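You operate a simulated robot arm through the tools that you are given. There is no shell and no other tool. Be economical: measure what you need, move in short steps, check, and stop when the job is done.

Carry out the task below with a simulated robot arm. There is one attempt and no reset: what you move stays moved.

TASK
Put one of the nut blanks from the set-up end of the beech bench top on top of the cream cloth pad.
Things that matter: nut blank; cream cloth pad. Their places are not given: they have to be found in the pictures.

It is judged by the outcome, as a careful person would: the job done as asked, and still so three seconds after it is handed in. It fails if anything else is knocked over, pushed out of place, dropped, spilled or broken.

THE ROBOT
A 7-joint arm with a two-finger parallel gripper, fixed in place. Base frame: the origin is at the foot of the arm, x ahead of it, y to its left, z up; the work surface is at about z = 0. Lengths are in mm, angles in rad, forces in N, time in s.
With the tool pointing down near the work surface it reaches from about 220 to 580 mm from the base axis. Its first joint turns from -1.152 to 1.152 rad. Payload 2.5 kg.
Tool frame: the origin (TCP) lies between the finger pads and is the grasp point; the fingertips stand 23 mm ahead of it; z points along the fingers, y is the line along which they close. The gripper opens to 94 mm. The fingers are 38 mm wide and 10 mm thick; the gripper's body (54 by 96 mm) begins 39 mm behind the TCP.
Orientation is told as [roll, pitch, yaw] about the base's x, y, z axes, in that order, counted from this pose: with the fingers straight down and closing along the base's y, the tool's x points along the base's -x, its y along +y and its z along -z.

THE INTERFACE
- The arm moves only by the tool arm_command. Its argument "rows" is text: rows parted by semicolons, each of 5 numbers parted by spaces: the opening, from 0 (shut) to 1 (fully open), then the shift along the base's x, y, z in mm, then the turn about the base's z in rad. In form: jaw x y z yaw; .... A call has 1 to 8 rows; each row is the pose to reach, as a shift and turn from the pose commanded when the call began. A row lasts 0.2 s, in which the tool goes at most 50 mm and 0.15 rad; a call with a longer step from one row to the next is refused whole, and so is a gripper value outside its range. A pose out of reach is approached as far as the arm can. The call stops where the force on the tool passes 40 N (or 10 N more than at its start, if that is more) or the arm is blocked; 0.2 s more then pass. The fingers move at their own pace (about 108 mm/s each) and stop on an object; they squeeze with about 29 N. The grip force told is the motor's: it shows also when the fingers shut on nothing. Time passes only in rows, and 0.2 s behind the last, so rows that repeat a pose let the fingers close. It gives the time, the measured TCP pose, the force on the tool (base axes), the opening and the grip force at its end, in the units of the frame above (readings bear some noise).
- Cameras (640 x 400 px; columns grow to the right, rows downward): "scene" is fixed at [121.7, -403.6, 545.6]; the picture's right is [0.76, -0.64, 0.00], its down [-0.43, -0.51, -0.75] and it looks along [0.48, 0.57, -0.66] (base axes); focal length 374 px, centre (320, 200). "wrist" rides on the gripper at [-39, 0, -44] in the tool frame; the picture's right is [0.00, -1.00, 0.00], its down [0.97, 0.00, -0.24] and it looks along [0.24, 0.00, 0.97] (tool axes); focal length 218 px, centre (320, 200).
- grab_frame(camera): a new picture of that camera. No time passes.
- probe_pixels(camera, pixels): for up to 12 pixels [column, row] of the newest picture of that camera ("zoom" is the newest enlarged one), the place [x, y, z] in the base frame of the surface seen there, good to about 2 mm, but the place of the scene camera against the robot may be out by one fixed shift of up to 25 mm in any direction. No time passes.
- enlarge(camera, box): a new picture of the part [left, top, right, bottom] of that camera's present view, enlarged. No time passes.
- job_done(): hands the job in; it is judged then, once.

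Work in short steps. Measure before you move; look again where a grasp or a placing could have gone wrong, and mend it. You have 60 turns and 30 pictures in all, the two below and enlarged ones among them. Open the gripper and draw the arm clear of the work before you hand the job in, unless the task says otherwise; then end with one line.

The tools are called after "Emit:" as a command line: name --argument value ..., lists and objects as JSON in quotes. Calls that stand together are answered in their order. arm_command: Moves the arm, as the interface text tells. Its arguments: {"type":"object","properties":{"rows":{"type":"string"}},"required":["rows"]} The other tools are called the same way: grab_frame (camera) takes a picture; probe_pixels (camera, pixels) gives the place of the surface under pixels of a picture; enlarge (camera, box) takes an enlarged picture of a part of a camera's view; job_done () hands the job in.

At the start:

```text
time: 0.0
position: [402.5, -103.2, 243.7]
tcp_rot: [0.001, 0.001, -0.002]
wrist_force: [-0.4, -0.2, -1.1]
grip_width: 94.0
gripper_force: 0.0
```

scene: 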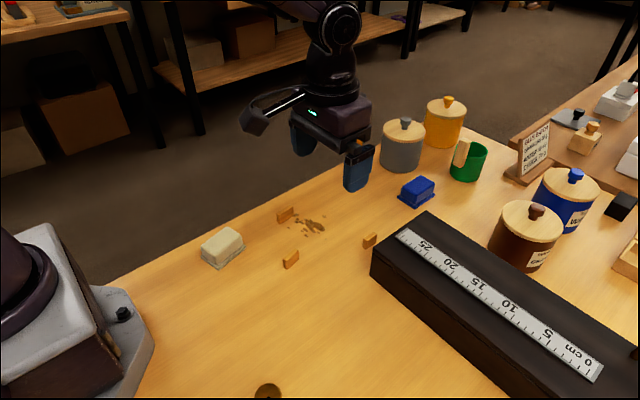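
wrist: 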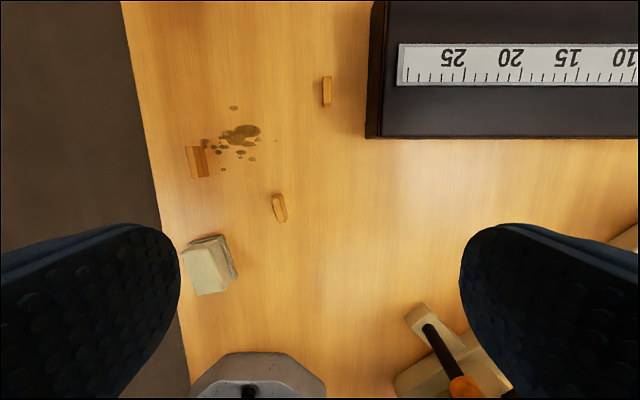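

I see three small orange-brown blocks near (285,214), (291,259), (369,240), a cream block at (222,247) and a blue one at (416,191). I'll enlarge to identify them and read the sign.

Emit:
enlarge --camera "scene" --box '[190, 180, 390, 305]'

Emit:
enlarge --camera "scene" --box '[440, 80, 640, 205]'

Emit:
enlarge --camera "wrist" --box '[160, 60, 360, 310]'

```text
3.20 times, centred on (290, 242) of scene
```

zoom: 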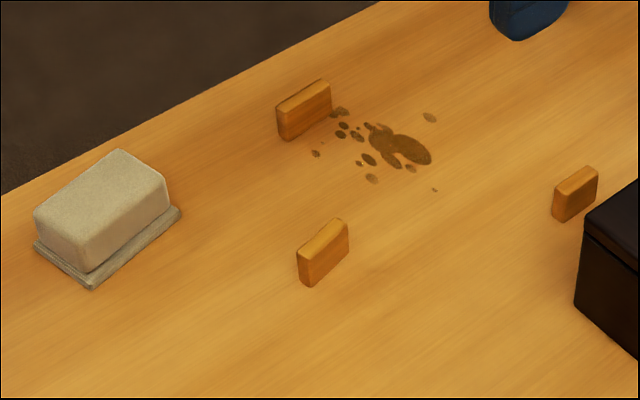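

```text
3.20 times, centred on (540, 142) of scene
```

zoom: 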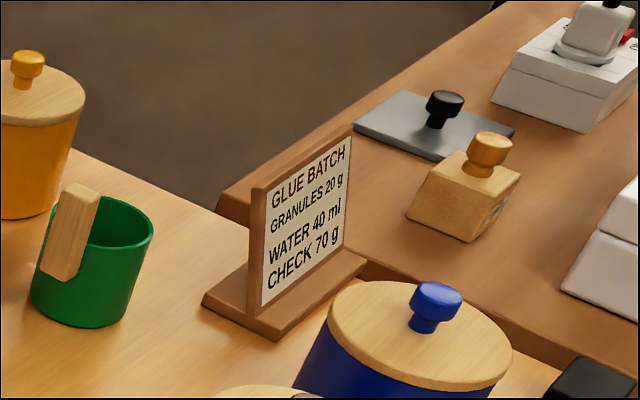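

```text
1.60 times, centred on (260, 185) of wrist
```

zoom: 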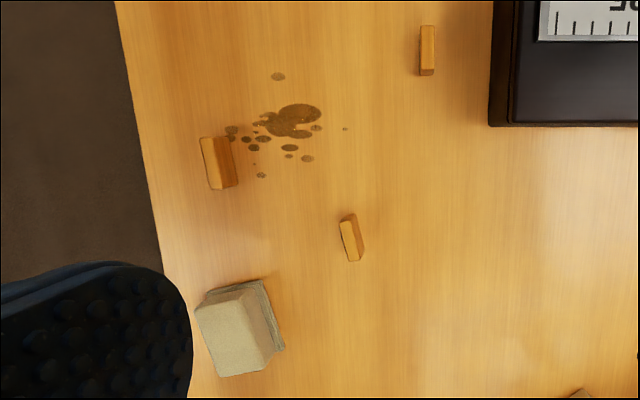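

The cream pad and three blanks are clear. I'll measure the middle blank, the pad and the others through the wrist camera.

Emit:
probe_pixels --camera "wrist" --pixels '[[277, 197], [279, 219], [285, 212], [277, 208], [191, 252], [218, 240], [205, 290], [228, 284], [208, 268], [327, 90], [192, 160], [300, 210]]'

Emit:
enlarge --camera "wrist" --box '[170, 180, 310, 310]'

```text
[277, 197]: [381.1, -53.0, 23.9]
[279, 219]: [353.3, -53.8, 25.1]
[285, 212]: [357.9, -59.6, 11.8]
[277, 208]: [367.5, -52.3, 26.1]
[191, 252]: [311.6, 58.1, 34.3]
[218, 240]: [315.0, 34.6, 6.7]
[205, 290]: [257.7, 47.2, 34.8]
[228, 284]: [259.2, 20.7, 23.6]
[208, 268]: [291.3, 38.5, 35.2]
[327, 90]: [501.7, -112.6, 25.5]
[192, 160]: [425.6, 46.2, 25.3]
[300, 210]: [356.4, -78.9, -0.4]
```

```text
3.08 times, centred on (240, 245) of wrist
```

zoom: 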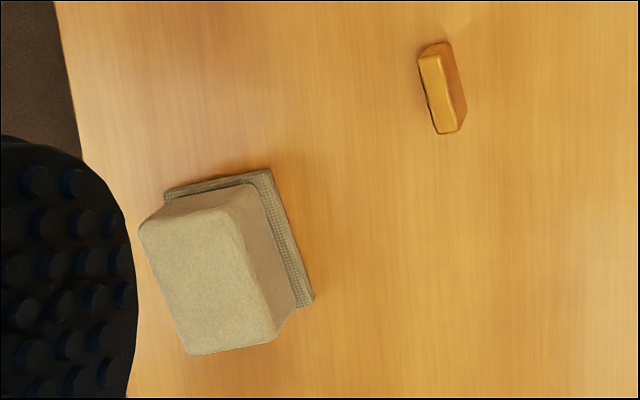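

Now finer edge points on the blank and pad top from this zoom.

Emit:
probe_pixels --camera "zoom" --pixels '[[423, 62], [445, 52], [440, 130], [456, 124], [432, 95], [449, 90], [150, 230], [230, 198], [195, 345], [270, 328], [205, 270], [463, 95]]'

```text
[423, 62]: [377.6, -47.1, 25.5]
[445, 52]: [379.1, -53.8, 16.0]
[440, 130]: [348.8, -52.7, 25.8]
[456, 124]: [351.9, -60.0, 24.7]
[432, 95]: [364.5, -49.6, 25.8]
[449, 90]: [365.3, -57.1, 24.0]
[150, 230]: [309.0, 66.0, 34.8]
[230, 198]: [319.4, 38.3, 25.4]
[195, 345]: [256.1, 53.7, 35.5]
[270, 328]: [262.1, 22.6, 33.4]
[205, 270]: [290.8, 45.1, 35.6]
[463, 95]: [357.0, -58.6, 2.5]
```

The blank's centre is about (364.5,-53.5), top z 26, axis yaw ≈0.19. The pad top's centre is about (286,45,35.3), yaw ≈0.23. I'll move above the blank and look again.

Emit:
arm_command --rows "0.6 -10 13 -35 0.1; 0.6 -20 26 -70 0.19; 0.6 -29 39 -105 0.19; 0.6 -38 50 -140 0.19; 0.6 -38 50 -140 0.19"

Emit:
grab_frame --camera "wrist"

```text
time: 1.2
position: [363.3, -53.5, 102.8]
tcp_rot: [0.0, 0.001, 0.191]
wrist_force: [0.4, 0.4, -0.4]
grip_width: 56.5
gripper_force: 0.1
```

```text
23 pictures are left
```

wrist: 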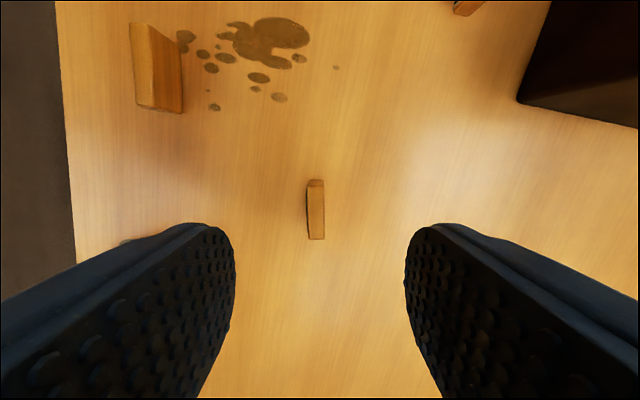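

Blank is at (316,210), close to aligned. Probing its top ends.

Emit:
probe_pixels --camera "wrist" --pixels '[[315, 182], [316, 188], [316, 210], [317, 232], [317, 238], [310, 210], [323, 210]]'

```text
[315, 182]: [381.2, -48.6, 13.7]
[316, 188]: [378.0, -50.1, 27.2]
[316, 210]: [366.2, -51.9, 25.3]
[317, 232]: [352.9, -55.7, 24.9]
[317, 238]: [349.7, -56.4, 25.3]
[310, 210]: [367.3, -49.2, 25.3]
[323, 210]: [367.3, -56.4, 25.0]
```

Centre is (364.5,-53), and the yaw is good. I'll descend to TCP z≈30 and close.

Emit:
arm_command --rows "0.6 1 0 -35 0.02; 0.6 1 0 -60 0.02; 0.6 1 0 -73.5 0.02; 0.6 1 0 -73.5 0.02; 0 1 0 -73.5 0.02; 0 1 0 -73.5 0.02; 0 1 0 -73.5 0.02"

```text
time: 2.8
position: [365.7, -53.4, 31.9]
tcp_rot: [0.001, 0.0, 0.21]
wrist_force: [0.0, 0.3, 0.3]
grip_width: 9.0
gripper_force: 28.7
```

Gripped at 9 mm width. I'll lift and check.

Emit:
arm_command --rows "0 0 0 25 0; 0 0 0 60 0; 0 0 0 80 0; 0 -20 25 80 0; 0 -40 50 80 0; 0 -60 75 80 0; 0 -79 98.5 80 0.02; 0 -79 98.5 80 0.02"

Emit:
grab_frame --camera "wrist"

Emit:
enlarge --camera "scene" --box '[140, 150, 340, 275]'

```text
time: 4.6
position: [285.5, 44.1, 110.8]
tcp_rot: [0.0, -0.001, 0.23]
wrist_force: [-0.6, -0.9, -0.8]
grip_width: 9.0
gripper_force: 28.8
```

```text
22 pictures are left
```

wrist: 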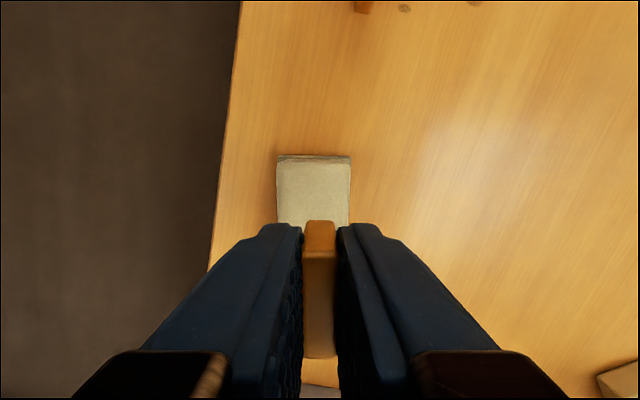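

```text
3.20 times, centred on (240, 212) of scene
```

zoom: 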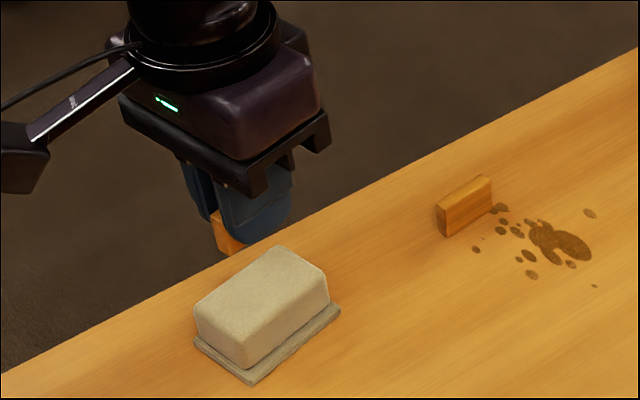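

The blank is held and aligned over the pad. Probing the pad's top edges for centring.

Emit:
probe_pixels --camera "wrist" --pixels '[[282, 190], [314, 190], [346, 190], [314, 165], [290, 215], [279, 215], [348, 215]]'

```text
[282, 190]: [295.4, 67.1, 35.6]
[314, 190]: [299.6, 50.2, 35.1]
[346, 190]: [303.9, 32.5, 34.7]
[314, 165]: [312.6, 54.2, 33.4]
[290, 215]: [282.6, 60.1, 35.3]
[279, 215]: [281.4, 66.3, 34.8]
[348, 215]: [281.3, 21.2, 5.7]
```

Pad centreline at x=286 is y≈46.5, so I shift y +2. Then I lower to just above the pad; contact is expected at TCP z≈67.

Emit:
arm_command --rows "0 0 2 -20 0; 0 0 2 -35 0; 0 0 2 -40 0; 0 0 2 -42 0; 0 0 2 -42 0"

Emit:
enlarge --camera "scene" --box '[160, 190, 280, 275]'

```text
time: 5.8
position: [287.4, 47.1, 67.9]
tcp_rot: [0.0, 0.0, 0.23]
wrist_force: [0.1, 0.1, 0.3]
grip_width: 9.2
gripper_force: 29.0
```

```text
4.71 times, centred on (220, 232) of scene
```

zoom: 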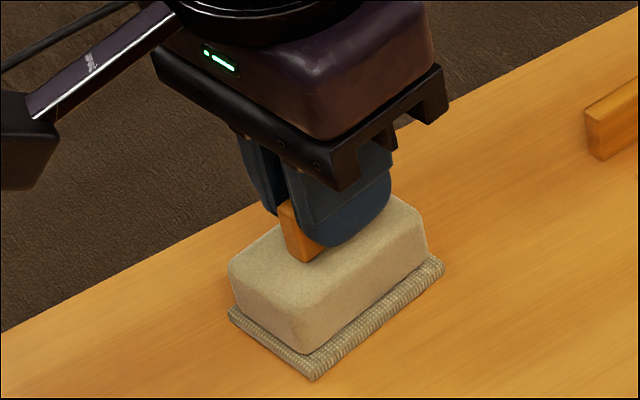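

Almost touching, with force still about 0. I'll creep down 1 mm at a time to contact.

Emit:
arm_command --rows "0 0 0 -0.7 0; 0 0 0 -1.4 0; 0 0 0 -1.4 0"

```text
time: 6.6
position: [287.7, 47.3, 67.0]
tcp_rot: [0.0, 0.0, 0.23]
wrist_force: [0.2, 0.3, 0.4]
grip_width: 9.0
gripper_force: 28.9
```

Emit:
arm_command --rows "0 0 0 -0.7 0; 0 0 0 -1.4 0; 0 0 0 -1.4 0"

```text
time: 7.4
position: [287.8, 46.4, 65.4]
tcp_rot: [0.001, -0.002, 0.23]
wrist_force: [-3.0, -1.0, 24.3]
grip_width: 9.0
gripper_force: 28.4
```

Contact felt (24 N). I'll ease up slightly, then open gently.

Emit:
arm_command --rows "0 0 0 0.6 0; 0 0 0 0.9 0; 0 0 0 0.9 0"

```text
time: 8.2
position: [286.5, 45.9, 65.7]
tcp_rot: [0.0, -0.001, 0.229]
wrist_force: [1.2, -1.0, 2.4]
grip_width: 9.1
gripper_force: 28.9
```

Light contact at 2.4 N. Opening in small steps, then checking.

Emit:
arm_command --rows "0.12 0 0 0 0; 0.16 0 0 0 0; 0.25 0 0 0 0; 0.4 0 0 0 0; 0.5 0 0 0 0; 0.5 0 0 0 0"

Emit:
grab_frame --camera "wrist"

```text
time: 9.6
position: [287.6, 46.4, 65.7]
tcp_rot: [0.0, -0.002, 0.231]
wrist_force: [-0.1, -0.4, 0.1]
grip_width: 47.2
gripper_force: 0.0
```

```text
19 pictures are left
```

wrist: 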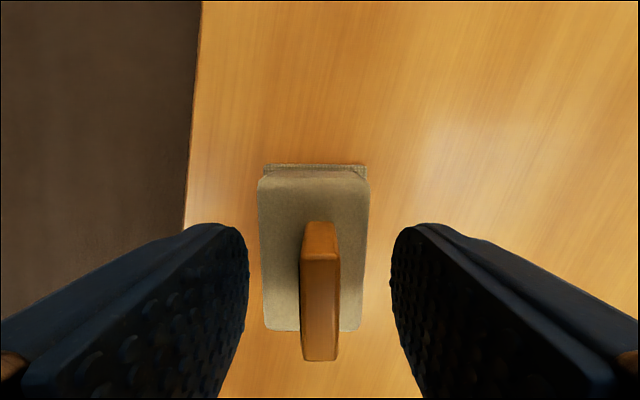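

The blank stands upright on the pad. I'll withdraw straight up, then move aside.

Emit:
arm_command --rows "0.5 0 0 25 0; 0.5 0 0 60 0; 0.5 0 0 100 0; 0.5 0 0 140 0; 0.5 20 -40 160 0; 0.5 40 -75 170 0; 0.5 60 -110 175 0; 0.5 60 -110 175 0"

Emit:
grab_frame --camera "scene"

Emit:
enlarge --camera "scene" --box '[160, 190, 280, 275]'

```text
time: 11.4
position: [344.7, -64.3, 240.4]
tcp_rot: [0.001, 0.0, 0.231]
wrist_force: [0.5, 0.1, -0.7]
grip_width: 46.9
gripper_force: 0.1
```

```text
18 pictures are left
```

scene: 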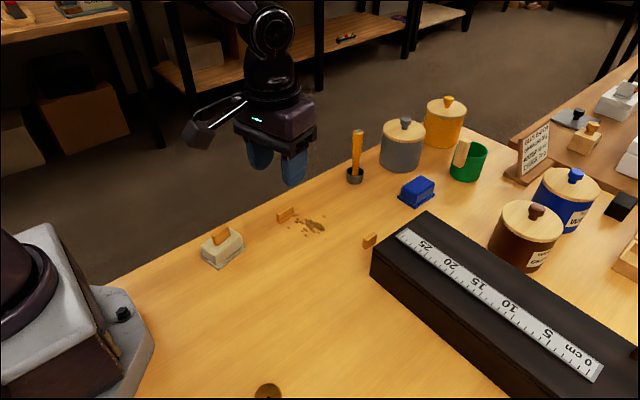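

```text
4.71 times, centred on (220, 232) of scene
```

zoom: 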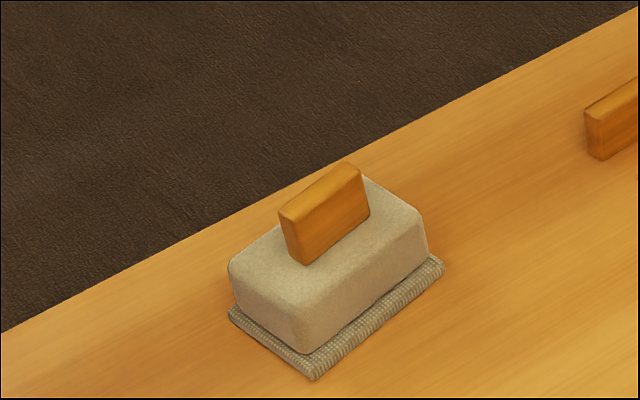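

The blank stands steadily on the pad, nothing else has moved, and the arm is clear with the gripper open. Handing in.

Emit:
job_done

```text
The job is handed in.
```

One nut blank is standing upright on top of the cream cloth pad, the arm is clear, nothing else was disturbed, and the job is handed in.
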